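You operate a simulated robot arm through the tools that you are given. There is no shell and no other tool.

The job below is to be done with a simulated robot arm. You get a single attempt, and the scene is never put back.

TASK
Tip the sugar from the small bowl back into the blue canister and close it.
Fine: up to a spoonful may stay; nest that bowl in the large one.

It is judged by the outcome, as a careful person would: the job done as asked, and still so three seconds after it is handed in. It fails if anything else is knocked over, pushed out of place, dropped, spilled or broken.

THE ROBOT
A 7-joint arm with a fingered hand, fixed in place. Base frame: the origin is at the foot of the arm, x ahead of it, y to its left, z up; the work surface is at about z = 0.91. Lengths are in m, angles in degrees, forces in N, time in s.
With the tool pointing down near the work surface it reaches from about 0.14 to 0.76 m from the base axis. Its first joint turns from -69.0 to 172.0 degrees. Payload 3.4 kg.
Tool frame: the origin (TCP) lies between the finger pads and is the grasp point; the fingertips stand 0.039 m ahead of it; z points along the fingers, y is the line along which they close. Largest opening 0.18 m; the body of the gripper starts 0.111 m behind the TCP. The gripper is a hand of 3 fingers: y runs from the thumb to the fingers, the wrist lies at [0, 0, -0.262] in the tool frame.
Orientation is told as [roll, pitch, yaw] about the base's x, y, z axes, in that order, counted from this pose: with the fingers straight down and closing along the base's y, the tool's x points along the base's -x, its y along +y and its z along -z.

THE INTERFACE
- The arm moves only by the tool arm_command. Its argument "rows" is a list of rows, each a list of 6 numbers: the shift along the tool's x, y, z in m, then the turn, a rotation vector about the tool's x, y, z in degrees. In form: [[x, y, z, ax, ay, az], ...]. A call has 1 to 20 rows; each row shifts and turns the commanded pose from where the row before left it, along the tool's axes as they then stand. Each row takes 0.2 s and may step no farther than 0.05 m and 8.6 degrees from the row before; otherwise, the whole call is refused. A pose out of reach is approached as far as the arm can. The call stops where the force on the tool passes 40 N (or 10 N more than at its start, if that is more) or the arm is blocked; 0.2 s more then pass. In this call time passes only in rows, and 0.2 s behind the last. The reply holds the time, the measured pose of the TCP, the force on the tool along the base axes, the opening and the grip force, in the units named above and with some noise, with the torque about the TCP (base axes, N m) and any sound that the robot's microphone picked up.
- Cameras (640 x 400 px; columns grow to the right, rows downward): "scene" is fixed at [0.3993, 0.4979, 1.5558]; the picture's right is [-1.00, -0.09, 0.00], its down [-0.04, 0.42, -0.91] and it looks along [0.08, -0.90, -0.43] (base axes); focal length 354 px, centre (320, 200). "wrist" rides on the gripper at [0.063, -0.036, -0.128] in the tool frame; the picture's right is [0.50, 0.87, 0.00], its down [-0.75, 0.44, -0.49] and it looks along [-0.43, 0.25, 0.87] (tool axes); focal length 226 px, centre (320, 200). There is no depth. A picture from a camera that has moved, and an enlarged one, comes with that camera's place and axes in the base frame and with its lens.
- snapshot(camera): a new picture of that camera. The clock stands still meanwhile.
- lift_body(by): slides the trunk up (or, below 0, down) by that many m; the arm rides with it, the base frame stays. It gives what a move gives, with no picture.
- move_fingers(finger1, finger2, thumb_bend): sets how far each is bent, from 0 (flat) to 1 (curled in); at 0.3 the hand is open as for a grip, at 0.7 the pads meet at the TCP. One left out holds its place. A second passes; each finger stops where it meets its share of the squeeze, and holds until it gets a number again. It is the only way to open and close the hand. It gives what a move gives, with no picture; readings hold the bend of each and the force on the fingers (four entries, about 0 where the hand has none), thumb and palm.
- zoom(camera, box): a new picture of the part [left, top, right, bottom] of that camera's present view, enlarged. The clock stands still meanwhile.
- close_job(): hands the job in; it is judged then, once.

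Nothing tells you positions but the pictures and the camera data. Unless the task says otherwise, let go and move clear before handing in.

The tools are called after "Emit:" as name(argument=value, ...) on one line, values as JSON. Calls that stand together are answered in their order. arm_command: Moves the arm, as the interface text tells. Its arguments: {"type":"object","properties":{"rows":{"type":"array","items":{"type":"array","items":{"type":"number"}}}},"required":["rows"]} The other tools are called the same way: lift_body (by) slides the trunk up or down; move_fingers (finger1, finger2, thumb_bend) moves the fingers one by one; snapshot (camera) takes a picture; zoom (camera, box) takes an enlarged picture of a part of a camera's view; close_job () hands the job in.

At the start:

```text
clock: 0.0
position: [0.3491, -0.3675, 1.2935]
tcp_rot: [0.2, 0.0, 0.0]
wrist_force: [0.3, 0.1, 1.0]
moment: [0.0, -0.03, -0.01]
finger_gap: 0.1796
grasp_force: 0.0
shape: jaw
bend: [0.3, 0.3, 0.3]
finger forces: [0.0, 0.0, 0.1, 0.0, 0.1, 0.1]
trunk travel left (down, up): [-0.35, 0.192]
```

scene: 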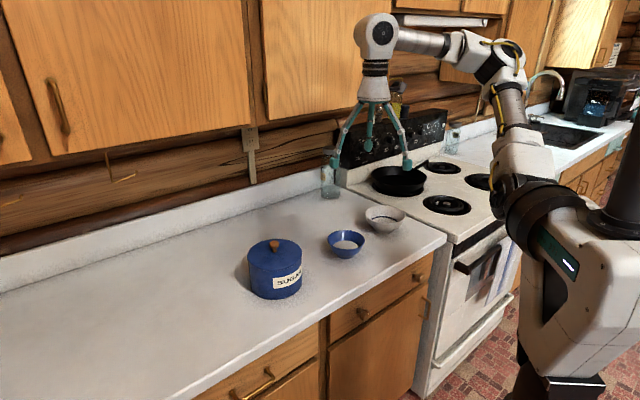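
wrist: 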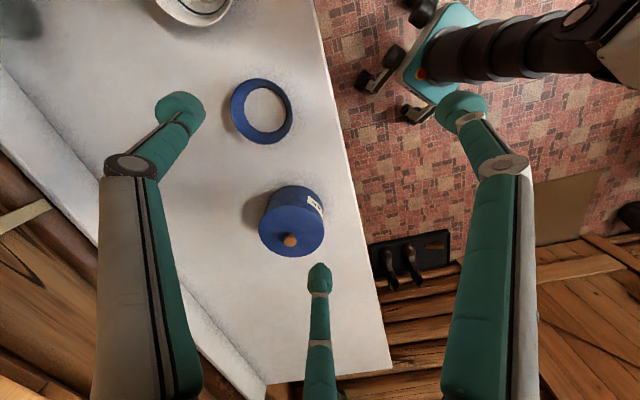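

I see a blue SUGAR canister with a wooden-knobbed lid, a blue bowl with white contents and a whitish bowl further back. I'll look closer before moving anything.

Emit:
zoom(camera="scene", box=[230, 180, 430, 305])

Emit:
zoom(camera="wrist", box=[140, 0, 380, 150])

Emit:
zoom(camera="wrist", box=[200, 160, 392, 280])

```text
3.20 times, centred on (330, 242) of scene
camera zoom: at [0.3993, 0.4979, 1.5558], right [-1.0, -0.09, 0.0], down [-0.04, 0.42, -0.91], along [0.08, -0.9, -0.43], focal length 1131 px, centre (288, 64)
```

zoom: 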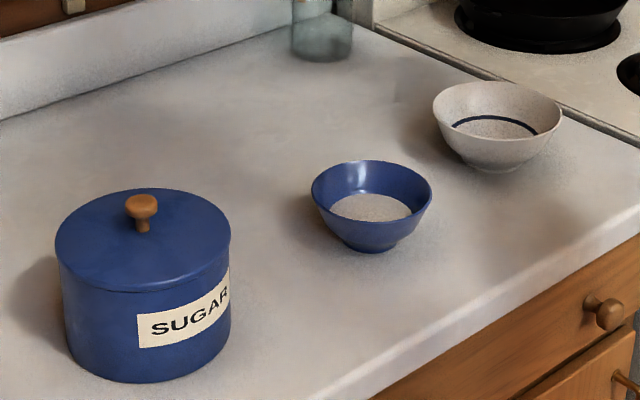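

```text
2.67 times, centred on (260, 75) of wrist
camera zoom: at [0.287, -0.4034, 1.4221], right [-0.5, 0.87, 0.0], down [0.75, 0.43, 0.49], along [0.43, 0.25, -0.87], focal length 603 px, centre (480, 533)
```

zoom: 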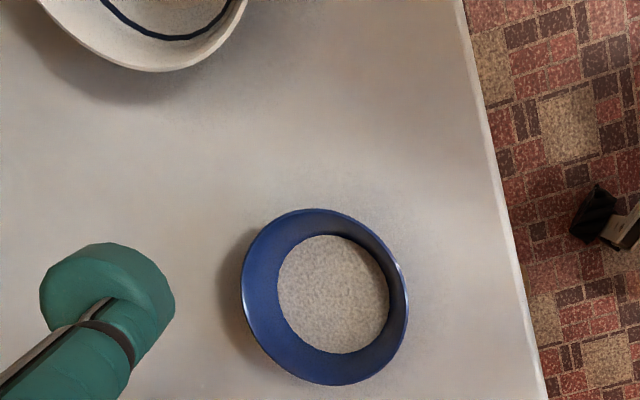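

```text
3.33 times, centred on (296, 220) of wrist
camera zoom: at [0.287, -0.4034, 1.4221], right [-0.5, 0.87, 0.0], down [0.75, 0.43, 0.49], along [0.43, 0.25, -0.87], focal length 754 px, centre (400, 133)
```

zoom: 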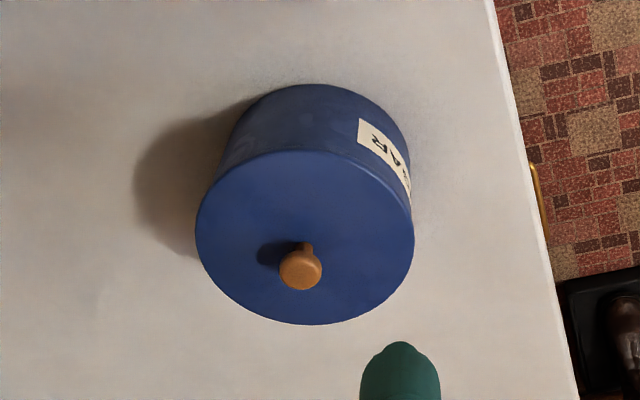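

The camera data puts the canister at about (0.594, -0.298), with its lid top near z 1.01 and its knob top near 1.045. The blue sugar bowl is at about (0.400, -0.463), rim radius 0.06 and rim height z 0.97. The larger white bowl is at about (0.263, -0.63), rim radius 0.072. Next I'll see how the fingers close while they're still in free air.

Emit:
zoom(camera="scene", box=[300, 0, 540, 190])

Emit:
move_fingers(finger1=0.6, finger2=0.6, thumb_bend=0.6)

Emit:
snapshot(camera="wrist")

Emit:
zoom(camera="scene", box=[300, 0, 540, 190])

```text
2.11 times, centred on (420, 95) of scene
camera zoom: at [0.3993, 0.4979, 1.5558], right [-1.0, -0.09, 0.0], down [-0.04, 0.42, -0.91], along [0.08, -0.9, -0.43], focal length 744 px, centre (110, 421)
```

zoom: 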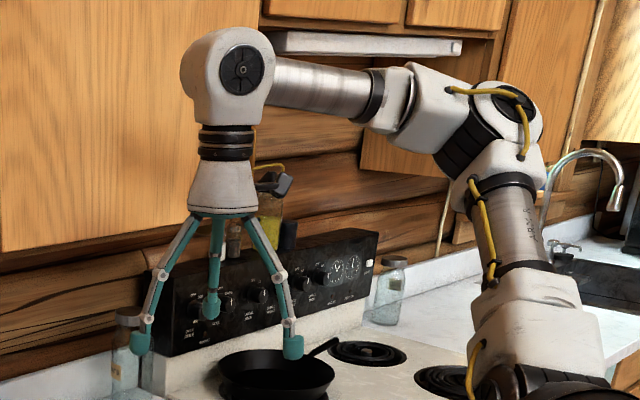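

```text
clock: 1.0
position: [0.3479, -0.3613, 1.2966]
tcp_rot: [-0.2, 0.0, 0.0]
wrist_force: [0.0, 0.2, 0.2]
moment: [0.01, 0.0, -0.03]
finger_gap: 0.0342
grasp_force: 0.0
shape: fingers
bend: [0.6, 0.6, 0.6]
finger forces: [0.0, 0.1, 0.0, 0.0, 0.1, 0.0]
trunk travel left (down, up): [-0.35, 0.192]
```

```text
taken
camera wrist: at [0.2864, -0.3974, 1.4239], right [-0.5, 0.87, 0.0], down [0.75, 0.44, 0.49], along [0.43, 0.24, -0.87], focal length 226 px, centre (320, 200)
```

wrist: 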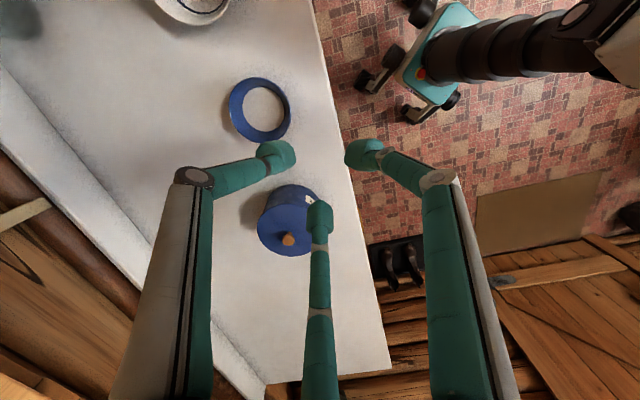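

```text
2.11 times, centred on (420, 95) of scene
camera zoom: at [0.3993, 0.4979, 1.5558], right [-1.0, -0.09, 0.0], down [-0.04, 0.42, -0.91], along [0.08, -0.9, -0.43], focal length 744 px, centre (110, 421)
```

zoom: 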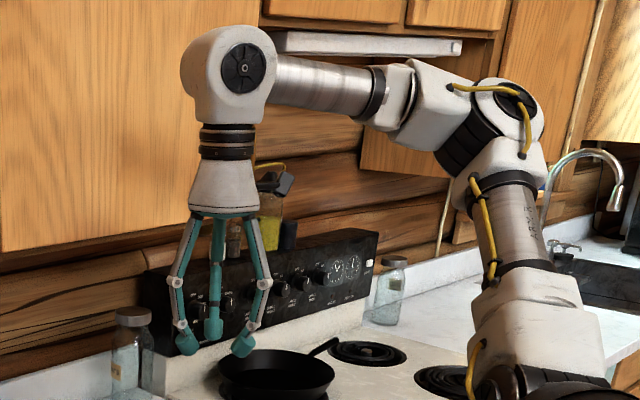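

The hand is a tripod with the thumb on -y and the fingers at ±60° either side of +y, and it closes cleanly onto the TCP. Next I'll move above the lid knob, staying well clear of it, and check alignment.

Emit:
move_fingers(finger1=0.45, finger2=0.45, thumb_bend=0.45)

Emit:
arm_command(rows=[[-0.035, 0.0094, 0.0193, 0, 0, 0], [-0.035, 0.0094, 0.0193, 0, 0, 0], [-0.035, 0.0094, 0.0193, 0, 0, 0], [-0.035, 0.0094, 0.0193, 0, 0, 0], [-0.035, 0.0094, 0.0193, 0, 0, 0], [-0.035, 0.0094, 0.0193, 0, 0, 0], [-0.035, 0.0094, 0.0193, 0, 0, 0]])

Emit:
snapshot(camera="wrist")

Emit:
snapshot(camera="scene")

```text
clock: 2.0
position: [0.3486, -0.361, 1.2967]
tcp_rot: [-0.2, 0.0, 0.1]
wrist_force: [0.3, -0.1, 0.2]
moment: [0.04, 0.0, 0.0]
finger_gap: 0.0922
grasp_force: 0.1
shape: fingers
bend: [0.45, 0.45, 0.45]
finger forces: [0.1, 0.0, 0.0, 0.0, 0.0, 0.1]
trunk travel left (down, up): [-0.35, 0.192]
```

```text
clock: 3.6
position: [0.5949, -0.2979, 1.1578]
tcp_rot: [-0.1, 0.3, -0.2]
wrist_force: [-0.7, -0.1, 0.7]
moment: [0.01, 0.0, 0.01]
finger_gap: 0.0925
grasp_force: 0.1
shape: fingers
bend: [0.45, 0.45, 0.45]
finger forces: [0.0, 0.1, 0.0, 0.0, 0.0, 0.1]
trunk travel left (down, up): [-0.35, 0.192]
```

```text
taken
camera wrist: at [0.5338, -0.3338, 1.2851], right [-0.5, 0.87, 0.0], down [0.76, 0.44, 0.49], along [0.42, 0.24, -0.87], focal length 226 px, centre (320, 200)
```

wrist: 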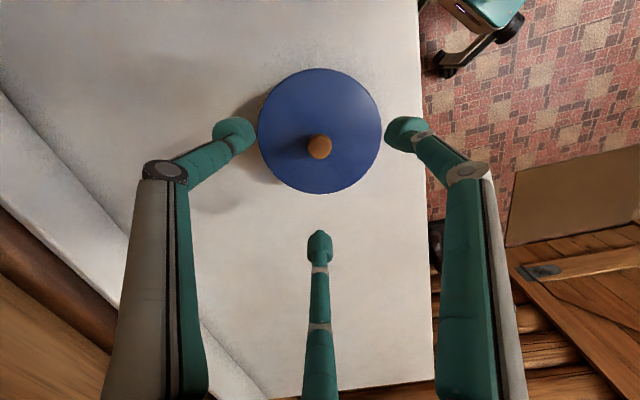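

```text
taken
```

scene: 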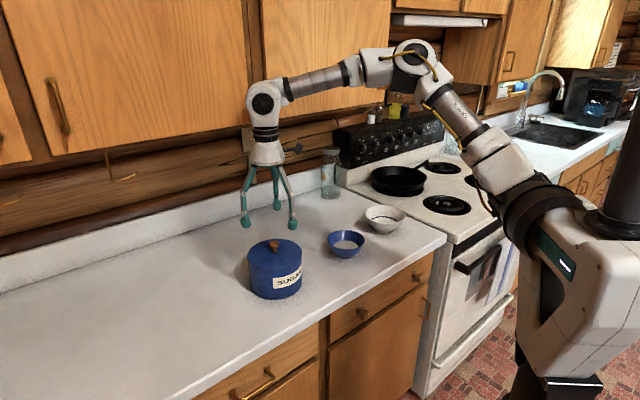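

The knob sits right under the TCP, within about 2 mm in the wrist view, and the lid top works out at z ≈ 1.009. I'll descend to a TCP height of about 1.063, which keeps the fingertips above the lid, and look again.

Emit:
arm_command(rows=[[0, 0, 0.025, 0, 0, 0], [0, 0, 0.025, 0, 0, 0], [0, 0, 0.025, 0, 0, 0], [0, 0, 0.02, 0, 0, 0]])

Emit:
snapshot(camera="wrist")

Emit:
zoom(camera="scene", box=[210, 180, 354, 305])

```text
clock: 4.6
position: [0.5945, -0.2969, 1.0652]
tcp_rot: [-0.2, 0.1, -0.1]
wrist_force: [0.2, 0.3, 0.8]
moment: [-0.02, 0.0, 0.0]
finger_gap: 0.0925
grasp_force: 0.1
shape: fingers
bend: [0.45, 0.45, 0.45]
finger forces: [0.1, 0.0, 0.1, 0.0, 0.1, 0.0]
trunk travel left (down, up): [-0.35, 0.192]
```

```text
taken
camera wrist: at [0.5322, -0.3323, 1.1924], right [-0.5, 0.87, 0.0], down [0.75, 0.44, 0.49], along [0.43, 0.24, -0.87], focal length 226 px, centre (320, 200)
```

wrist: 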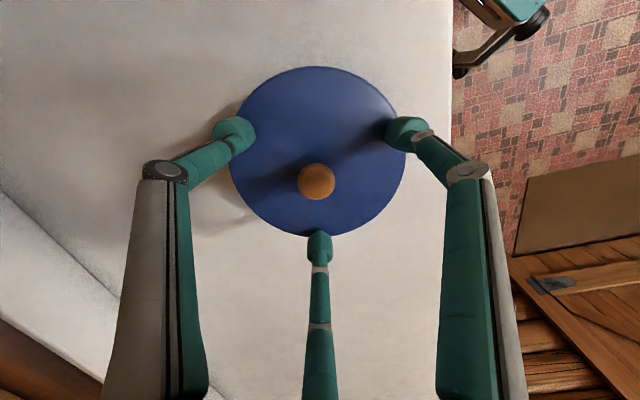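

```text
3.20 times, centred on (282, 242) of scene
camera zoom: at [0.3993, 0.4979, 1.5558], right [-1.0, -0.09, 0.0], down [-0.04, 0.42, -0.91], along [0.08, -0.9, -0.43], focal length 1131 px, centre (442, 64)
```

zoom: 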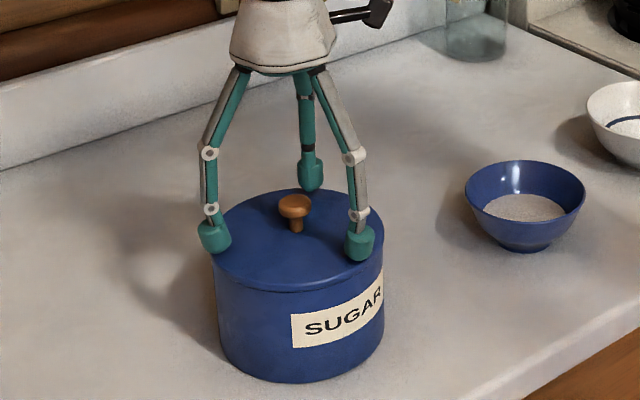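

The tips are above the lid and centred around the knob. I'll lower 7 mm and close gently.

Emit:
arm_command(rows=[[0, 0, 0.007, 0, 0, 0]])

Emit:
move_fingers(finger1=0.58, finger2=0.58, thumb_bend=0.58)

Emit:
zoom(camera="scene", box=[230, 200, 326, 280])

Emit:
zoom(camera="wrist", box=[220, 90, 420, 270])

```text
clock: 5.0
position: [0.5933, -0.2963, 1.0615]
tcp_rot: [-0.1, -0.2, 0.0]
wrist_force: [-0.3, -1.3, 12.6]
moment: [0.38, 0.34, 0.01]
finger_gap: 0.0922
grasp_force: 6.3
shape: fingers
bend: [0.46, 0.46, 0.45]
finger forces: [9.4, 3.6, 0.1, 0.0, 0.0, 0.0]
trunk travel left (down, up): [-0.35, 0.192]
```

```text
clock: 6.0
position: [0.5934, -0.2944, 1.061]
tcp_rot: [-0.1, -0.2, 0.0]
wrist_force: [-1.3, 5.3, 28.5]
moment: [0.95, 0.38, 0.02]
finger_gap: 0.0585
grasp_force: 14.1
shape: fingers
bend: [0.53, 0.55, 0.57]
finger forces: [17.1, 11.5, 0.0, 0.1, 0.0, 0.0]
trunk travel left (down, up): [-0.35, 0.192]
```

```text
5.00 times, centred on (278, 240) of scene
camera zoom: at [0.3993, 0.4979, 1.5558], right [-1.0, -0.09, 0.0], down [-0.04, 0.42, -0.91], along [0.08, -0.9, -0.43], focal length 1767 px, centre (530, 0)
```

zoom: 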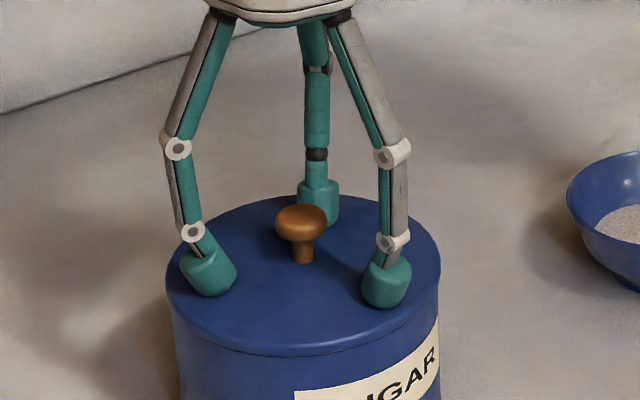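

```text
2.22 times, centred on (320, 180) of wrist
camera zoom: at [0.5304, -0.3302, 1.1887], right [-0.5, 0.87, 0.0], down [0.75, 0.44, 0.49], along [0.43, 0.24, -0.87], focal length 502 px, centre (320, 244)
```

zoom: 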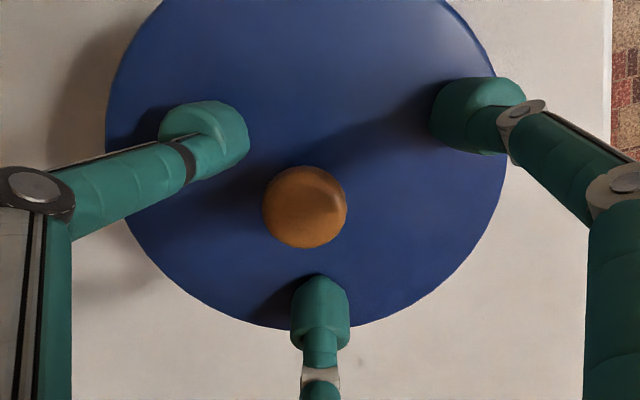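

The fingertips reach lower than I reckoned and are pressing on the lid at about 28 N. I'll back up 12 mm before closing further.

Emit:
arm_command(rows=[[0, 0, -0.006, 0, 0, 0], [0, 0, -0.006, 0, 0, 0]])

Emit:
zoom(camera="scene", box=[230, 200, 326, 280])

Emit:
zoom(camera="wrist", box=[220, 90, 420, 270])

```text
clock: 6.6
position: [0.5939, -0.2987, 1.0679]
tcp_rot: [0.0, 0.2, -0.1]
wrist_force: [-0.3, 0.5, 0.0]
moment: [-0.01, 0.02, -0.01]
finger_gap: 0.0458
grasp_force: 0.0
shape: fingers
bend: [0.57, 0.57, 0.57]
finger forces: [0.0, 0.1, 0.1, 0.0, 0.0, 0.0]
trunk travel left (down, up): [-0.35, 0.192]
```

```text
5.00 times, centred on (278, 240) of scene
camera zoom: at [0.3993, 0.4979, 1.5558], right [-1.0, -0.09, 0.0], down [-0.04, 0.42, -0.91], along [0.08, -0.9, -0.43], focal length 1767 px, centre (530, 0)
```

zoom: 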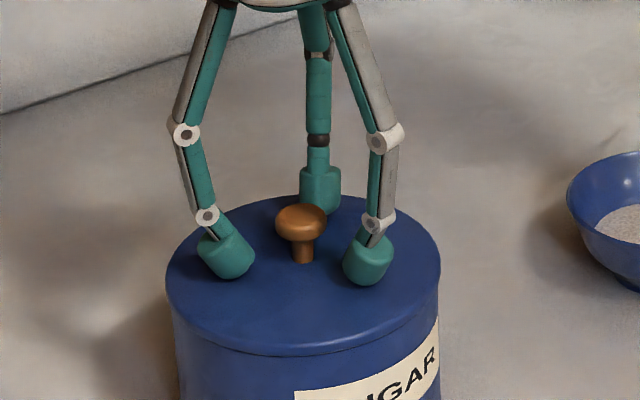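

```text
2.22 times, centred on (320, 180) of wrist
camera zoom: at [0.5311, -0.3355, 1.1952], right [-0.5, 0.87, 0.0], down [0.76, 0.44, 0.49], along [0.42, 0.24, -0.87], focal length 502 px, centre (320, 244)
```

zoom: 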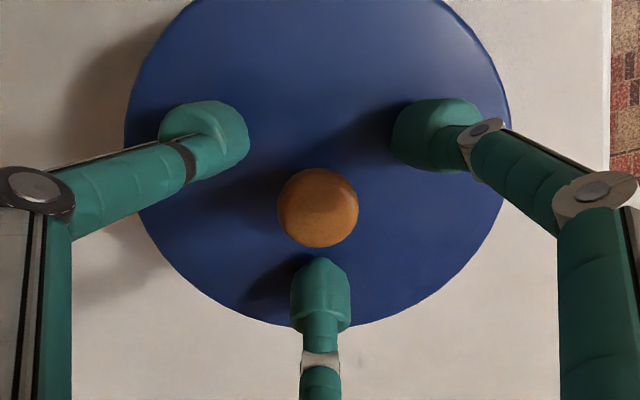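

It's free again with no force, and the lid hasn't moved. Now closing onto the knob.

Emit:
move_fingers(finger1=0.7, finger2=0.7, thumb_bend=0.7)

Emit:
zoom(camera="scene", box=[230, 200, 326, 280])

Emit:
zoom(camera="wrist", box=[220, 90, 420, 270])

```text
clock: 7.6
position: [0.5946, -0.2968, 1.0689]
tcp_rot: [-0.1, 0.1, -0.1]
wrist_force: [-0.8, -0.1, -0.2]
moment: [-0.02, 0.01, 0.0]
finger_gap: 0.014
grasp_force: 7.1
shape: fingers
bend: [0.65, 0.64, 0.66]
finger forces: [4.5, 4.2, 0.1, 0.1, 5.8, 0.0]
trunk travel left (down, up): [-0.35, 0.192]
heard: snap
```

```text
5.00 times, centred on (278, 240) of scene
camera zoom: at [0.3993, 0.4979, 1.5558], right [-1.0, -0.09, 0.0], down [-0.04, 0.42, -0.91], along [0.08, -0.9, -0.43], focal length 1767 px, centre (530, 0)
```

zoom: 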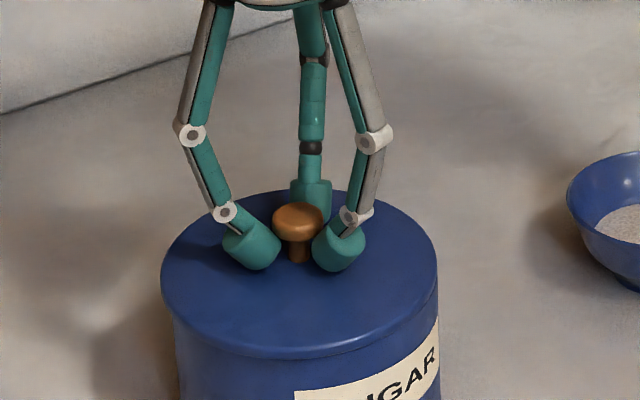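

```text
2.22 times, centred on (320, 180) of wrist
camera zoom: at [0.5317, -0.3322, 1.1972], right [-0.5, 0.87, 0.0], down [0.75, 0.44, 0.49], along [0.43, 0.24, -0.87], focal length 502 px, centre (320, 244)
```

zoom: 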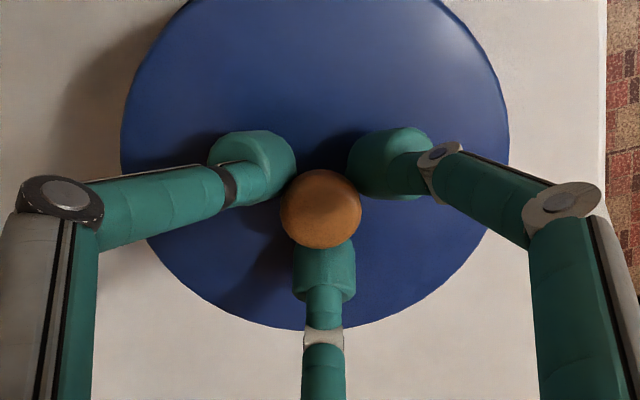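

The fingers have closed under the knob's head. I heard a snap, which may be the lid popping from its seat. Now lifting slowly while watching the force.

Emit:
arm_command(rows=[[0, 0, -0.005, 0, 0, 0], [0, 0, -0.005, 0, 0, 0], [0, 0, -0.01, 0, 0, 0]])

Emit:
zoom(camera="scene", box=[210, 180, 354, 305])

```text
clock: 8.4
position: [0.5938, -0.296, 1.0911]
tcp_rot: [-0.2, 0.1, 0.1]
wrist_force: [0.5, -0.4, 0.2]
moment: [0.01, 0.0, 0.02]
finger_gap: 0.014
grasp_force: 7.3
shape: fingers
bend: [0.65, 0.64, 0.66]
finger forces: [4.5, 4.2, 0.0, 0.0, 5.8, 0.0]
trunk travel left (down, up): [-0.35, 0.192]
```

```text
3.20 times, centred on (282, 242) of scene
camera zoom: at [0.3993, 0.4979, 1.5558], right [-1.0, -0.09, 0.0], down [-0.04, 0.42, -0.91], along [0.08, -0.9, -0.43], focal length 1131 px, centre (442, 64)
```

zoom: 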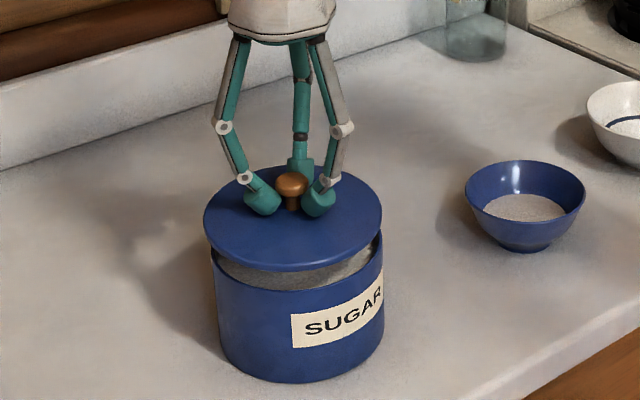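

The lid is off and level, and I can see sugar inside. I'll raise it more and check its underside before carrying it to the clear counter on the left.

Emit:
arm_command(rows=[[0, 0, -0.025, 0, 0, 0], [0, 0, -0.03, 0, 0, 0], [0, 0, -0.03, 0, 0, 0]])

Emit:
zoom(camera="scene", box=[210, 150, 354, 305])

Emit:
snapshot(camera="wrist")

```text
clock: 9.2
position: [0.5929, -0.2955, 1.1767]
tcp_rot: [-0.2, 0.0, 0.0]
wrist_force: [0.3, -0.4, -0.2]
moment: [0.01, -0.01, -0.04]
finger_gap: 0.0138
grasp_force: 7.1
shape: fingers
bend: [0.65, 0.65, 0.66]
finger forces: [4.4, 4.2, 0.0, 0.1, 5.7, 0.1]
trunk travel left (down, up): [-0.35, 0.192]
```

```text
2.58 times, centred on (282, 228) of scene
camera zoom: at [0.3993, 0.4979, 1.5558], right [-1.0, -0.09, 0.0], down [-0.04, 0.42, -0.91], along [0.08, -0.9, -0.43], focal length 912 px, centre (418, 129)
```

zoom: 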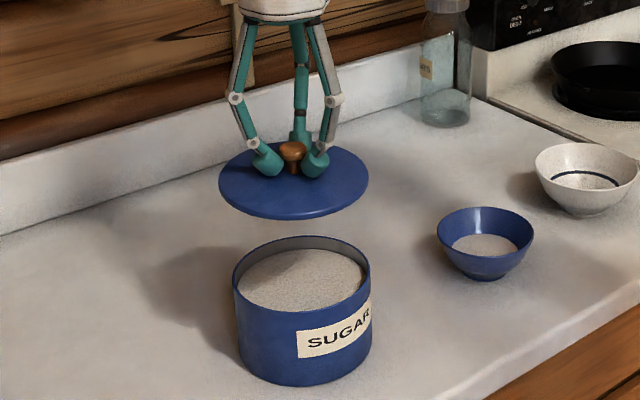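

```text
taken
camera wrist: at [0.5302, -0.3309, 1.3052], right [-0.5, 0.87, 0.0], down [0.75, 0.44, 0.49], along [0.43, 0.24, -0.87], focal length 226 px, centre (320, 200)
```

wrist: 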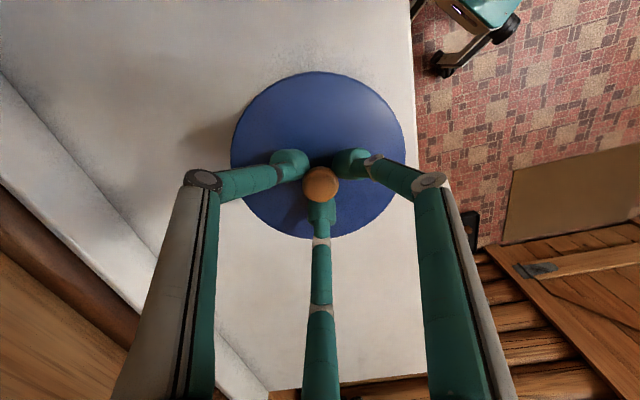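

The lid is a flat disc, and the canister rim is at about z 1.002 with sugar some 2 cm below it. I'll carry the lid to the empty counter left of the canister, around (0.695, -0.115).

Emit:
arm_command(rows=[[-0.0168, 0.0303, 0, 0, 0, 0], [-0.0168, 0.0303, 0, 0, 0, 0], [-0.0168, 0.0303, 0, 0, 0, 0], [-0.0168, 0.0303, 0, 0, 0, 0], [-0.0168, 0.0303, 0, 0, 0, 0], [-0.0168, 0.0303, 0, 0, 0, 0]])

Emit:
arm_command(rows=[[0, 0, 0.03, 0, 0, 0], [0, 0, 0.03, 0, 0, 0], [0, 0, 0.03, 0, 0, 0], [0, 0, 0.03, 0, 0, 0], [0, 0, 0.03, 0, 0, 0], [0, 0, 0.02, 0, 0, 0]])

Emit:
snapshot(camera="scene")

Emit:
snapshot(camera="wrist")

```text
clock: 10.6
position: [0.6308, -0.1758, 1.1635]
tcp_rot: [0.0, 0.0, -0.1]
wrist_force: [-0.4, 1.0, -0.9]
moment: [-0.01, -0.01, 0.01]
finger_gap: 0.0136
grasp_force: 6.9
shape: fingers
bend: [0.65, 0.65, 0.66]
finger forces: [4.1, 4.0, 0.0, 0.0, 5.4, 0.1]
out of reach, approached as far as the arm can: row 4, 5, 6
trunk travel left (down, up): [-0.35, 0.192]
```

```text
clock: 12.2
position: [0.6298, -0.1755, 1.0077]
tcp_rot: [0.2, -1.2, -0.3]
wrist_force: [-1.9, 1.5, 14.8]
moment: [-0.09, 0.19, 0.05]
finger_gap: 0.0
grasp_force: 20.1
shape: fingers
bend: [0.68, 0.62, 0.73]
finger forces: [2.2, 7.8, 0.0, 0.0, 29.7, 0.1]
out of reach, approached as far as the arm can: row 5, 6
trunk travel left (down, up): [-0.35, 0.192]
stopped in row 6: the force on the tool passed its limit at 44 N (the readings are from after the stop); the commanded pose is now the measured one
```

```text
taken
```

scene: 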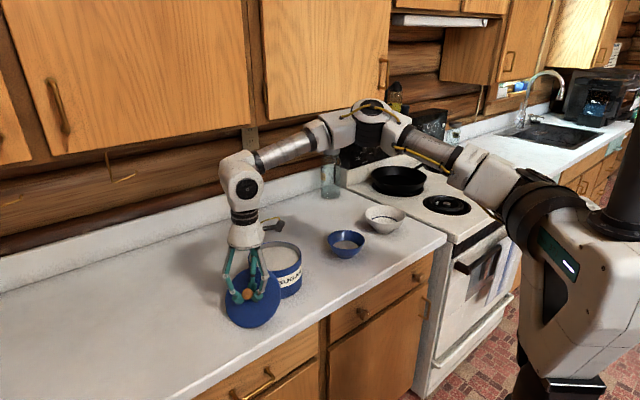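

```text
taken
camera wrist: at [0.5652, -0.2107, 1.1332], right [-0.5, 0.87, -0.01], down [0.74, 0.43, 0.51], along [0.45, 0.25, -0.86], focal length 226 px, centre (320, 200)
```

wrist: 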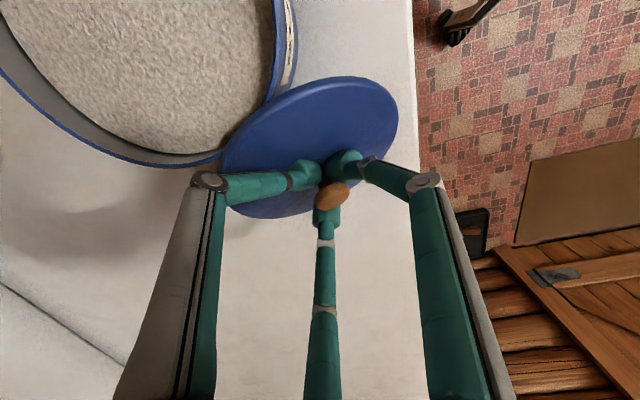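

The lateral move ran out of reach early, so the lid came down on the canister's edge and tilted in my grip. I'll look closely before moving.

Emit:
zoom(camera="scene", box=[210, 220, 330, 340])

Emit:
zoom(camera="wrist", box=[180, 50, 440, 250])

```text
3.33 times, centred on (270, 280) of scene
camera zoom: at [0.3993, 0.4979, 1.5558], right [-1.0, -0.09, 0.0], down [-0.04, 0.42, -0.91], along [0.08, -0.9, -0.43], focal length 1178 px, centre (487, -67)
```

zoom: 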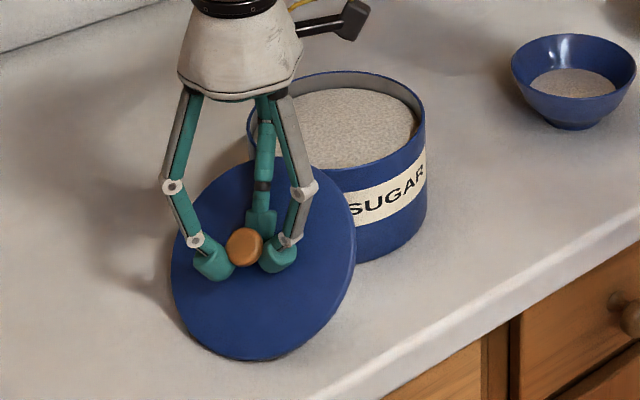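

```text
2.00 times, centred on (310, 150) of wrist
camera zoom: at [0.5652, -0.2107, 1.1332], right [-0.5, 0.87, -0.01], down [0.74, 0.43, 0.51], along [0.45, 0.25, -0.86], focal length 452 px, centre (340, 300)
```

zoom: 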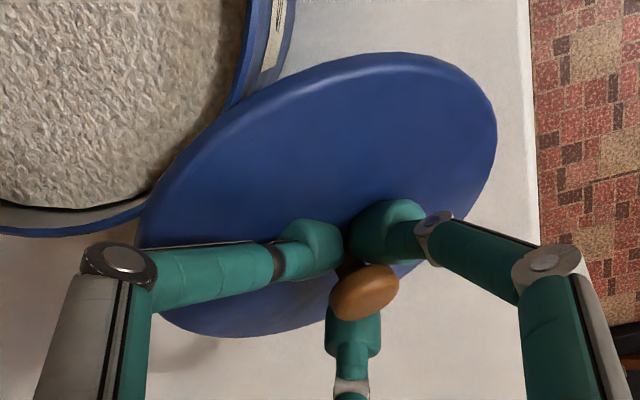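

The canister hasn't moved. The lid is just leaning against its rim, still held by the knob. I'll lift it away slightly toward +y and then up, then check.

Emit:
arm_command(rows=[[0, 0.006, -0.01, 0, 0, 0], [0, 0.008, -0.02, 0, 0, 0], [0, 0.006, -0.03, 0, 0, 0], [0, 0, -0.03, 0, 0, 0], [0, 0, -0.03, 0, 0, 0]])

Emit:
snapshot(camera="scene")

Emit:
snapshot(camera="wrist")

```text
clock: 13.4
position: [0.6274, -0.1574, 1.1238]
tcp_rot: [0.2, -1.0, -0.1]
wrist_force: [0.9, 0.1, -0.3]
moment: [0.0, 0.01, 0.03]
finger_gap: 0.0008
grasp_force: 5.7
shape: fingers
bend: [0.68, 0.64, 0.69]
finger forces: [2.1, 4.7, 0.1, 0.0, 3.4, 0.1]
trunk travel left (down, up): [-0.35, 0.192]
```

```text
taken
```

scene: 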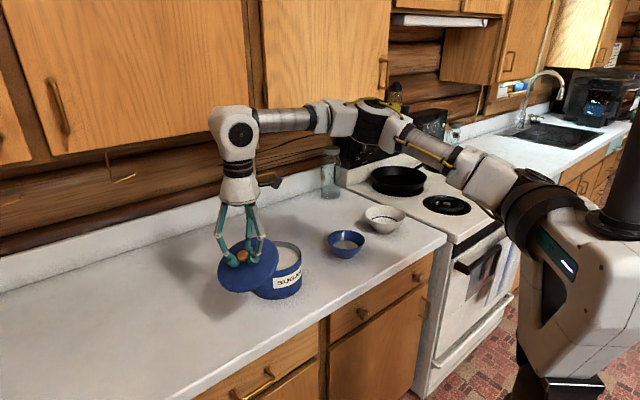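

```text
taken
camera wrist: at [0.5624, -0.1929, 1.2507], right [-0.5, 0.87, -0.01], down [0.75, 0.43, 0.51], along [0.44, 0.25, -0.86], focal length 226 px, centre (320, 200)
```

wrist: 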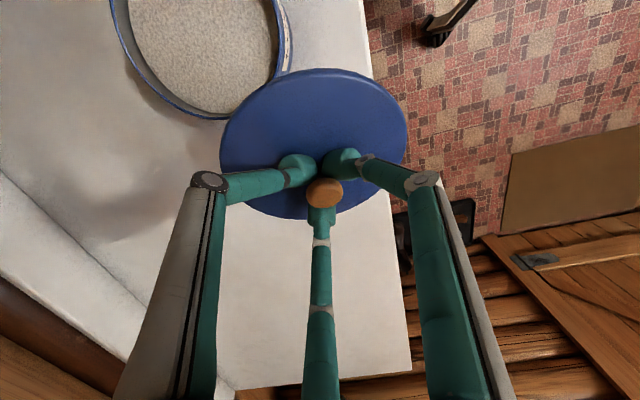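

The lid is safely held, just tilted. I'll shift to about (0.643, -0.118), nearer than before so it's within reach, and confirm the pose before lowering.

Emit:
arm_command(rows=[[-0.005, 0.013, 0, 0, 1, 0], [-0.005, 0.013, 0, 0, 0, 0], [-0.005, 0.013, 0, 0, 0, 0]])

Emit:
zoom(camera="scene", box=[190, 200, 330, 340])

```text
clock: 14.2
position: [0.6161, -0.1497, 1.1243]
tcp_rot: [0.2, -0.2, -0.1]
wrist_force: [1.0, -0.2, -0.9]
moment: [-0.01, 0.04, -0.01]
finger_gap: 0.0003
grasp_force: 5.1
shape: fingers
bend: [0.68, 0.64, 0.69]
finger forces: [2.2, 4.6, 0.0, 0.0, 3.5, 0.1]
out of reach, approached as far as the arm can: row 1, 2, 3
trunk travel left (down, up): [-0.35, 0.192]
```

```text
2.86 times, centred on (260, 270) of scene
camera zoom: at [0.3993, 0.4979, 1.5558], right [-1.0, -0.09, 0.0], down [-0.04, 0.42, -0.91], along [0.08, -0.9, -0.43], focal length 1010 px, centre (491, 0)
```

zoom: 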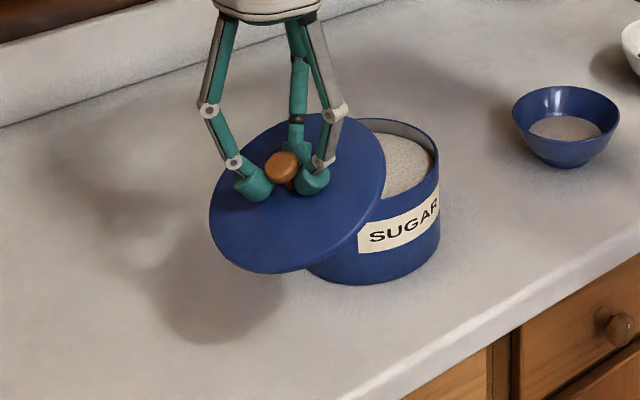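

The arm hits a joint limit here rather than its reach. Turning the hand about its own vertical axis should free it, so I'll yaw in step with the bearing and then shift.

Emit:
arm_command(rows=[[0, 0, 0, 0, 0, -8], [0, 0, 0, 0, 0, -8], [0, 0, 0, 0, 0, -8]])

```text
clock: 15.0
position: [0.6148, -0.1502, 1.1229]
tcp_rot: [0.1, -0.1, 23.9]
wrist_force: [-0.5, 0.4, -0.8]
moment: [0.02, -0.03, 0.0]
finger_gap: 0.0003
grasp_force: 4.8
shape: fingers
bend: [0.68, 0.64, 0.69]
finger forces: [2.2, 4.7, 0.1, 0.0, 3.5, 0.0]
trunk travel left (down, up): [-0.35, 0.192]
```

Emit:
arm_command(rows=[[-0.0132, 0.005, 0, 0, 0, 0], [-0.0132, 0.005, 0, 0, 0, 0]])

Emit:
zoom(camera="scene", box=[190, 200, 330, 340])

```text
clock: 15.6
position: [0.617, -0.1494, 1.1223]
tcp_rot: [0.0, -0.2, 23.7]
wrist_force: [0.1, -0.4, -0.4]
moment: [-0.01, -0.02, 0.0]
finger_gap: 0.0002
grasp_force: 5.5
shape: fingers
bend: [0.68, 0.64, 0.69]
finger forces: [2.3, 4.7, 0.0, 0.0, 3.5, 0.0]
out of reach, approached as far as the arm can: row 1, 2
trunk travel left (down, up): [-0.35, 0.192]
```

```text
2.86 times, centred on (260, 270) of scene
camera zoom: at [0.3993, 0.4979, 1.5558], right [-1.0, -0.09, 0.0], down [-0.04, 0.42, -0.91], along [0.08, -0.9, -0.43], focal length 1010 px, centre (491, 0)
```

zoom: 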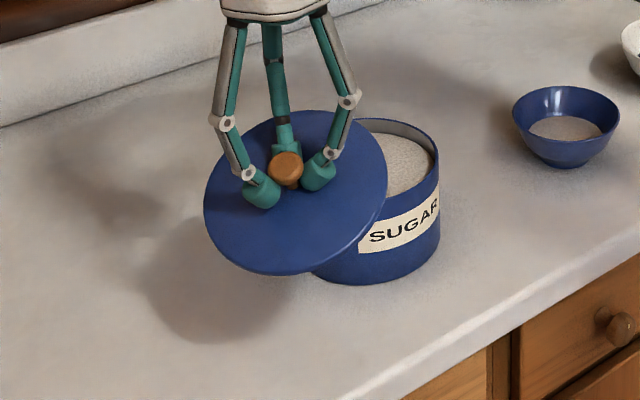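

Emit:
zoom(camera="scene", box=[190, 60, 640, 341])

```text
1.42 times, centred on (415, 200) of scene
camera zoom: at [0.3993, 0.4979, 1.5558], right [-1.0, -0.09, 0.0], down [-0.04, 0.42, -0.91], along [0.08, -0.9, -0.43], focal length 503 px, centre (185, 199)
```

zoom: 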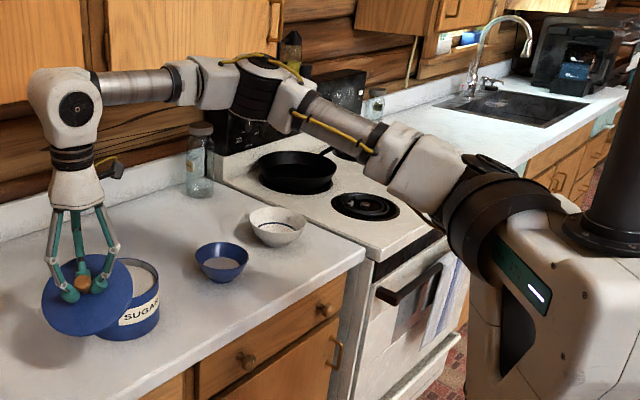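

The forearm looks nearly horizontal here, so the wrist's bend is probably what limits me. Raising the trunk should let the forearm slope down and extend the reach.

Emit:
lift_body(by=0.12)

Emit:
arm_command(rows=[[0, 0, 0.03, 0, 0, 0], [0, 0, 0.03, 0, 0, 0], [0, 0, 0.03, 0, 0, 0], [-0.0132, 0.005, 0.02, 0, 0, 0], [-0.0132, 0.005, 0, 0, 0, 0]])

Emit:
zoom(camera="scene", box=[190, 200, 330, 340])

```text
clock: 17.1
position: [0.6108, -0.1504, 1.258]
tcp_rot: [-0.4, -1.6, 23.7]
wrist_force: [0.6, 0.1, -1.6]
moment: [-0.03, 0.0, -0.02]
finger_gap: 0.0002
grasp_force: 5.2
shape: fingers
bend: [0.68, 0.64, 0.69]
finger forces: [2.2, 4.7, 0.0, 0.0, 3.5, 0.0]
trunk travel left (down, up): [-0.47, 0.072]
```

```text
clock: 18.3
position: [0.6073, -0.1549, 1.1548]
tcp_rot: [-0.5, -1.8, 23.8]
wrist_force: [-0.4, -0.4, -0.5]
moment: [0.0, -0.04, -0.01]
finger_gap: 0.0002
grasp_force: 4.6
shape: fingers
bend: [0.68, 0.64, 0.69]
finger forces: [2.1, 4.5, 0.0, 0.1, 3.5, 0.0]
out of reach, approached as far as the arm can: row 3, 4, 5
trunk travel left (down, up): [-0.47, 0.072]
```

```text
2.86 times, centred on (260, 270) of scene
camera zoom: at [0.3993, 0.4979, 1.5558], right [-1.0, -0.09, 0.0], down [-0.04, 0.42, -0.91], along [0.08, -0.9, -0.43], focal length 1010 px, centre (491, 0)
```

zoom: 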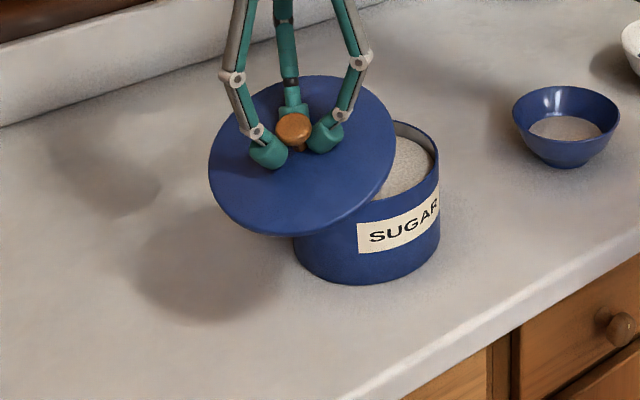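

Raising it made things worse, so the shoulder must be above the wrist and I should lower the trunk instead. I'll raise the hand first so the lid stays clear as the trunk comes down.

Emit:
arm_command(rows=[[0, 0, -0.03, 0, 0, 0], [0, 0, -0.03, 0, 0, 0], [0, 0, -0.03, 0, 0, 0], [0, 0, -0.03, 0, 0, 0]])

Emit:
lift_body(by=-0.15)

```text
clock: 19.3
position: [0.6039, -0.1538, 1.2757]
tcp_rot: [-0.4, -1.6, 23.7]
wrist_force: [-0.5, 0.0, -1.2]
moment: [-0.04, 0.02, 0.02]
finger_gap: 0.0002
grasp_force: 4.9
shape: fingers
bend: [0.68, 0.64, 0.69]
finger forces: [2.2, 4.5, 0.1, 0.0, 3.4, 0.0]
trunk travel left (down, up): [-0.47, 0.072]
```

```text
clock: 21.0
position: [0.6044, -0.154, 1.1255]
tcp_rot: [-0.6, -1.8, 23.8]
wrist_force: [-0.1, 0.1, -0.6]
moment: [-0.03, -0.02, 0.0]
finger_gap: 0.0003
grasp_force: 4.9
shape: fingers
bend: [0.68, 0.64, 0.69]
finger forces: [2.3, 4.5, 0.0, 0.0, 3.5, 0.0]
trunk travel left (down, up): [-0.32, 0.222]
```

Emit:
arm_command(rows=[[0, 0, -0.03, 0, 0, 0], [0, 0, -0.03, 0, 0, 0], [0, 0, -0.03, 0, 0, 0], [0, 0, -0.03, 0, 0, 0]])

Emit:
lift_body(by=-0.12)

Emit:
arm_command(rows=[[-0.011, 0.004, 0, 0, 0, 0], [-0.011, 0.004, 0, 0, 0, 0], [-0.011, 0.004, 0, 0, 0, 0]])

Emit:
snapshot(camera="scene")

```text
clock: 22.0
position: [0.5918, -0.1689, 1.247]
tcp_rot: [-0.3, -1.9, 23.8]
wrist_force: [-0.3, 0.1, -0.4]
moment: [-0.01, 0.03, -0.01]
finger_gap: 0.0004
grasp_force: 4.9
shape: fingers
bend: [0.68, 0.64, 0.69]
finger forces: [2.2, 4.4, 0.1, 0.1, 3.2, 0.0]
out of reach, approached as far as the arm can: row 3, 4
trunk travel left (down, up): [-0.32, 0.222]
```

```text
clock: 23.5
position: [0.5946, -0.1673, 1.1228]
tcp_rot: [-0.4, -1.8, 23.7]
wrist_force: [0.0, -0.8, -1.3]
moment: [0.02, 0.0, -0.03]
finger_gap: 0.0004
grasp_force: 5.4
shape: fingers
bend: [0.68, 0.64, 0.69]
finger forces: [2.2, 4.2, 0.0, 0.1, 3.3, 0.1]
trunk travel left (down, up): [-0.2, 0.342]
```

```text
clock: 24.3
position: [0.6151, -0.1506, 1.1216]
tcp_rot: [-0.4, -1.6, 23.9]
wrist_force: [-0.3, 2.1, -0.6]
moment: [-0.02, 0.02, 0.01]
finger_gap: 0.0006
grasp_force: 4.6
shape: fingers
bend: [0.68, 0.64, 0.69]
finger forces: [2.3, 4.3, 0.0, 0.0, 3.2, 0.0]
out of reach, approached as far as the arm can: row 3
trunk travel left (down, up): [-0.2, 0.342]
```

```text
taken
```

scene: 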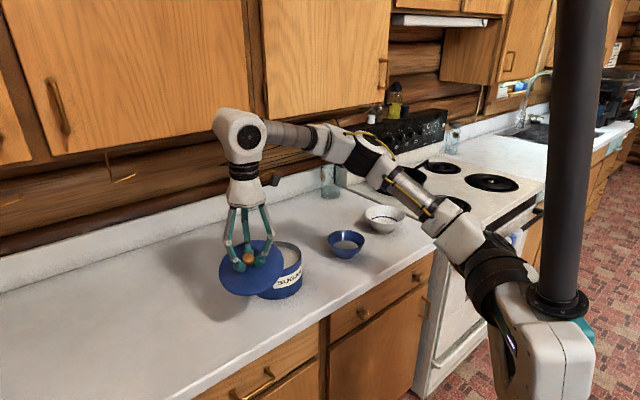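

The limit barely changes with trunk height, so a wrist or elbow joint is likely saturated. I'll retreat to a comfortable spot high above the counter, restore the trunk and test other hand yaws.

Emit:
arm_command(rows=[[0.02, -0.005, -0.01, 0, 0, 8], [0.02, -0.005, -0.01, 0, 0, 8], [0.02, -0.01, -0.01, 0, 0, 8]])

Emit:
lift_body(by=0.15)

Emit:
zoom(camera="scene", box=[190, 60, 640, 341])

```text
clock: 25.1
position: [0.5597, -0.1854, 1.1528]
tcp_rot: [0.3, -1.9, -0.3]
wrist_force: [-0.6, -0.3, 0.1]
moment: [0.01, -0.02, -0.04]
finger_gap: 0.001
grasp_force: 4.6
shape: fingers
bend: [0.68, 0.65, 0.69]
finger forces: [2.3, 4.4, 0.0, 0.0, 3.2, 0.1]
trunk travel left (down, up): [-0.2, 0.342]
```

```text
clock: 26.9
position: [0.5618, -0.1865, 1.2983]
tcp_rot: [0.3, -1.5, -0.2]
wrist_force: [0.4, 0.2, -0.4]
moment: [0.01, 0.01, 0.0]
finger_gap: 0.0008
grasp_force: 4.5
shape: fingers
bend: [0.68, 0.65, 0.69]
finger forces: [2.4, 4.2, 0.0, 0.0, 3.2, 0.0]
trunk travel left (down, up): [-0.35, 0.192]
```

```text
1.42 times, centred on (415, 200) of scene
camera zoom: at [0.3993, 0.4979, 1.5558], right [-1.0, -0.09, 0.0], down [-0.04, 0.42, -0.91], along [0.08, -0.9, -0.43], focal length 503 px, centre (185, 199)
```

zoom: 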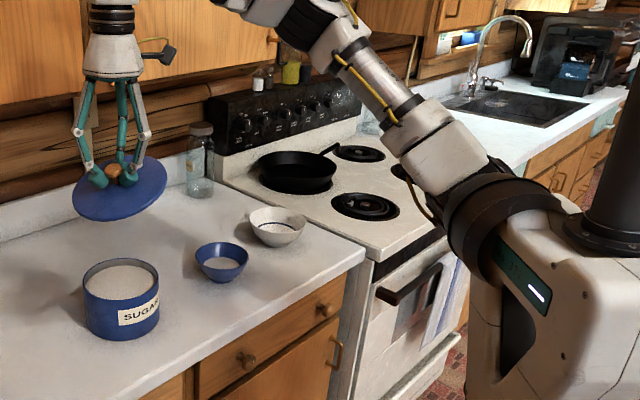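

Emit:
arm_command(rows=[[0, 0, 0.03, 0, 0, 8], [0, 0, 0.03, 0, 0, 8], [0, 0, 0.04, 0, 0, 8]])

Emit:
arm_command(rows=[[-0.0181, 0.0196, 0, 0, 0, 0], [-0.0181, 0.0196, 0, 0, 0, 0], [-0.0181, 0.0196, 0, 0, 0, 0], [-0.0181, 0.0196, 0, 0, 0, 0]])

```text
clock: 27.7
position: [0.563, -0.1843, 1.1977]
tcp_rot: [0.9, -1.5, -24.4]
wrist_force: [-0.3, 0.0, 0.1]
moment: [0.01, 0.03, -0.01]
finger_gap: 0.0004
grasp_force: 5.2
shape: fingers
bend: [0.68, 0.65, 0.69]
finger forces: [2.4, 4.2, 0.0, 0.1, 3.0, 0.0]
trunk travel left (down, up): [-0.35, 0.192]
```

```text
clock: 28.7
position: [0.6143, -0.1666, 1.2014]
tcp_rot: [1.0, -1.4, -24.2]
wrist_force: [0.4, -0.2, 0.1]
moment: [0.01, 0.02, 0.0]
finger_gap: 0.0007
grasp_force: 4.2
shape: fingers
bend: [0.68, 0.65, 0.69]
finger forces: [2.3, 4.1, 0.0, 0.0, 3.0, 0.1]
out of reach, approached as far as the arm can: row 3, 4
trunk travel left (down, up): [-0.35, 0.192]
```

The limit is the same for either yaw, so reach simply shrinks toward the left and should be better straight ahead over the counter, around bearing -40°. I'll test that high in the air over the gap behind the canister and bowl.

Emit:
arm_command(rows=[[0.02, -0.01, 0, 0, 0, -8], [0.01, -0.03, 0, 0, 0, -8], [0.01, -0.04, 0, 0, 1.5, -8], [0.01, -0.045, 0, 0, 0, 0], [0.005, -0.045, 0, 0, 0, 0], [0.005, -0.045, 0, 0, 0, 0], [0, -0.045, 0, 0, 0, 0]])

```text
clock: 30.3
position: [0.5342, -0.4113, 1.1958]
tcp_rot: [0.5, -0.2, -0.1]
wrist_force: [0.1, 0.1, 0.1]
moment: [0.04, 0.04, -0.01]
finger_gap: 0.0007
grasp_force: 4.5
shape: fingers
bend: [0.68, 0.65, 0.69]
finger forces: [2.5, 4.0, 0.1, 0.1, 3.0, 0.0]
trunk travel left (down, up): [-0.35, 0.192]
```

Emit:
arm_command(rows=[[-0.01, -0.02, 0, 0, 0, 0], [-0.01, -0.02, 0, 0, 0, 0]])

Emit:
zoom(camera="scene", box=[210, 120, 390, 300])

Emit:
snapshot(camera="wrist")

```text
clock: 30.9
position: [0.5535, -0.4479, 1.1992]
tcp_rot: [0.2, -0.3, -0.2]
wrist_force: [-0.3, -0.2, -1.0]
moment: [0.01, 0.0, -0.01]
finger_gap: 0.0009
grasp_force: 5.0
shape: fingers
bend: [0.68, 0.65, 0.69]
finger forces: [2.5, 4.0, 0.1, 0.0, 2.8, 0.1]
trunk travel left (down, up): [-0.35, 0.192]
```

```text
2.22 times, centred on (300, 210) of scene
camera zoom: at [0.3993, 0.4979, 1.5558], right [-1.0, -0.09, 0.0], down [-0.04, 0.42, -0.91], along [0.08, -0.9, -0.43], focal length 786 px, centre (364, 178)
```

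zoom: 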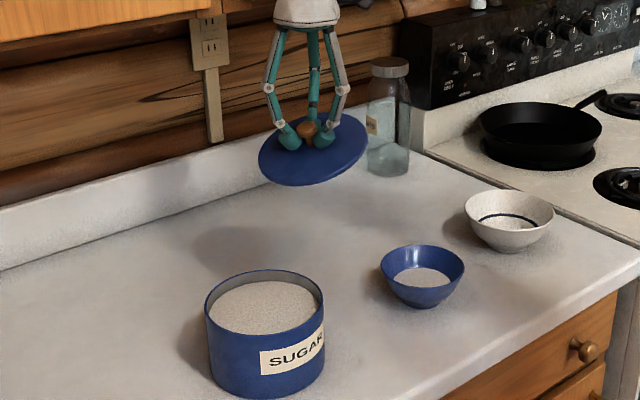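

```text
taken
camera wrist: at [0.4914, -0.4836, 1.3253], right [-0.5, 0.87, 0.0], down [0.75, 0.43, 0.5], along [0.43, 0.25, -0.87], focal length 226 px, centre (320, 200)
```

wrist: 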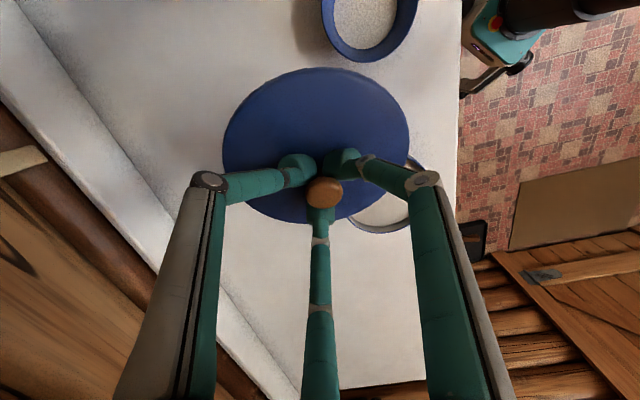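

Reach is fine here. I'll go a bit further to about (0.572, -0.468) for clearance from both canister and bowl, then lower straight down with the trunk, which keeps the arm posture.

Emit:
arm_command(rows=[[-0.0185, -0.02, 0, 0, 0, 0]])

Emit:
lift_body(by=-0.12)

Emit:
zoom(camera="scene", box=[210, 120, 390, 300])

```text
clock: 31.3
position: [0.5608, -0.4481, 1.2053]
tcp_rot: [-0.4, 0.0, 0.3]
wrist_force: [0.4, 0.3, -0.6]
moment: [-0.02, 0.04, -0.01]
finger_gap: 0.0008
grasp_force: 4.4
shape: fingers
bend: [0.68, 0.65, 0.69]
finger forces: [2.5, 4.1, 0.0, 0.0, 2.9, 0.1]
trunk travel left (down, up): [-0.35, 0.192]
```

```text
clock: 32.8
position: [0.5637, -0.4549, 1.0947]
tcp_rot: [-0.5, -1.4, 0.1]
wrist_force: [-0.7, 0.4, 0.6]
moment: [0.03, 0.03, 0.03]
finger_gap: 0.0014
grasp_force: 5.5
shape: fingers
bend: [0.68, 0.65, 0.69]
finger forces: [2.7, 3.7, 0.1, 0.1, 2.8, 0.1]
trunk travel left (down, up): [-0.23, 0.312]
```

```text
2.22 times, centred on (300, 210) of scene
camera zoom: at [0.3993, 0.4979, 1.5558], right [-1.0, -0.09, 0.0], down [-0.04, 0.42, -0.91], along [0.08, -0.9, -0.43], focal length 786 px, centre (364, 178)
```

zoom: 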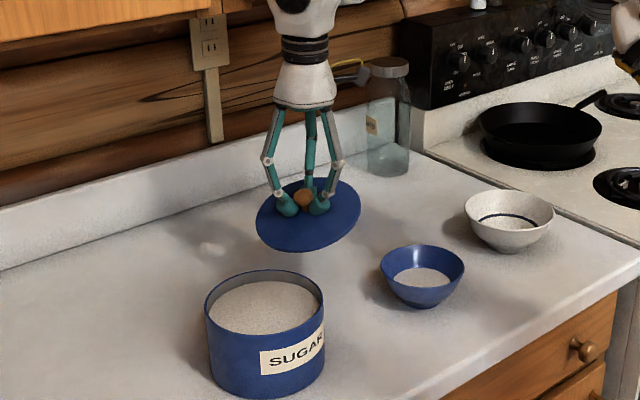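

Emit:
lift_body(by=-0.075)

Emit:
zoom(camera="scene", box=[230, 170, 374, 290])

Emit:
snapshot(camera="wrist")

```text
clock: 33.9
position: [0.5741, -0.4446, 1.0118]
tcp_rot: [-1.0, -0.2, -0.1]
wrist_force: [0.2, 1.3, 0.2]
moment: [-0.05, 0.04, 0.01]
finger_gap: 0.0014
grasp_force: 4.6
shape: fingers
bend: [0.68, 0.66, 0.69]
finger forces: [2.7, 3.6, 0.0, 0.0, 2.7, 0.0]
trunk travel left (down, up): [-0.155, 0.387]
```

```text
3.33 times, centred on (302, 230) of scene
camera zoom: at [0.3993, 0.4979, 1.5558], right [-1.0, -0.09, 0.0], down [-0.04, 0.42, -0.91], along [0.08, -0.9, -0.43], focal length 1178 px, centre (380, 100)
```

zoom: 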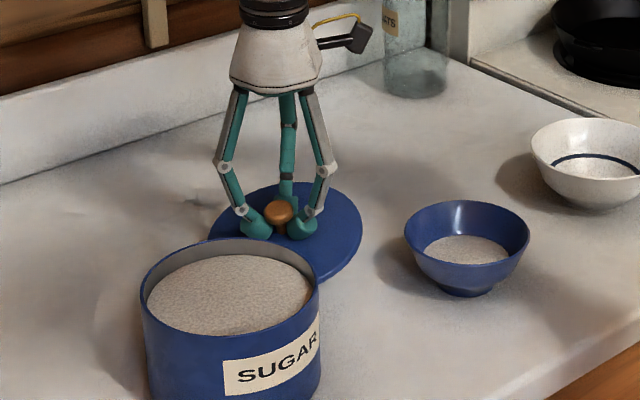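

```text
taken
camera wrist: at [0.5121, -0.4773, 1.1399], right [-0.5, 0.87, -0.02], down [0.75, 0.44, 0.49], along [0.43, 0.23, -0.87], focal length 226 px, centre (320, 200)
```

wrist: 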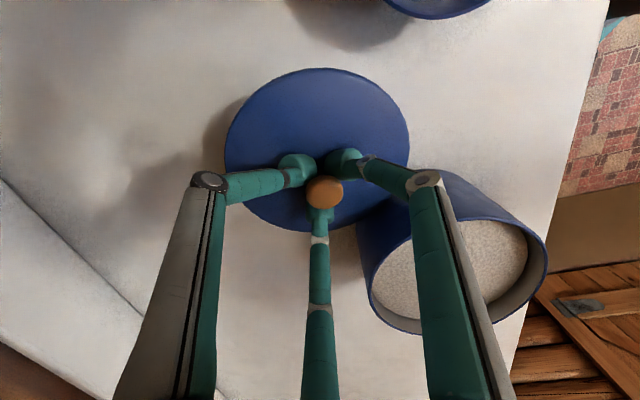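

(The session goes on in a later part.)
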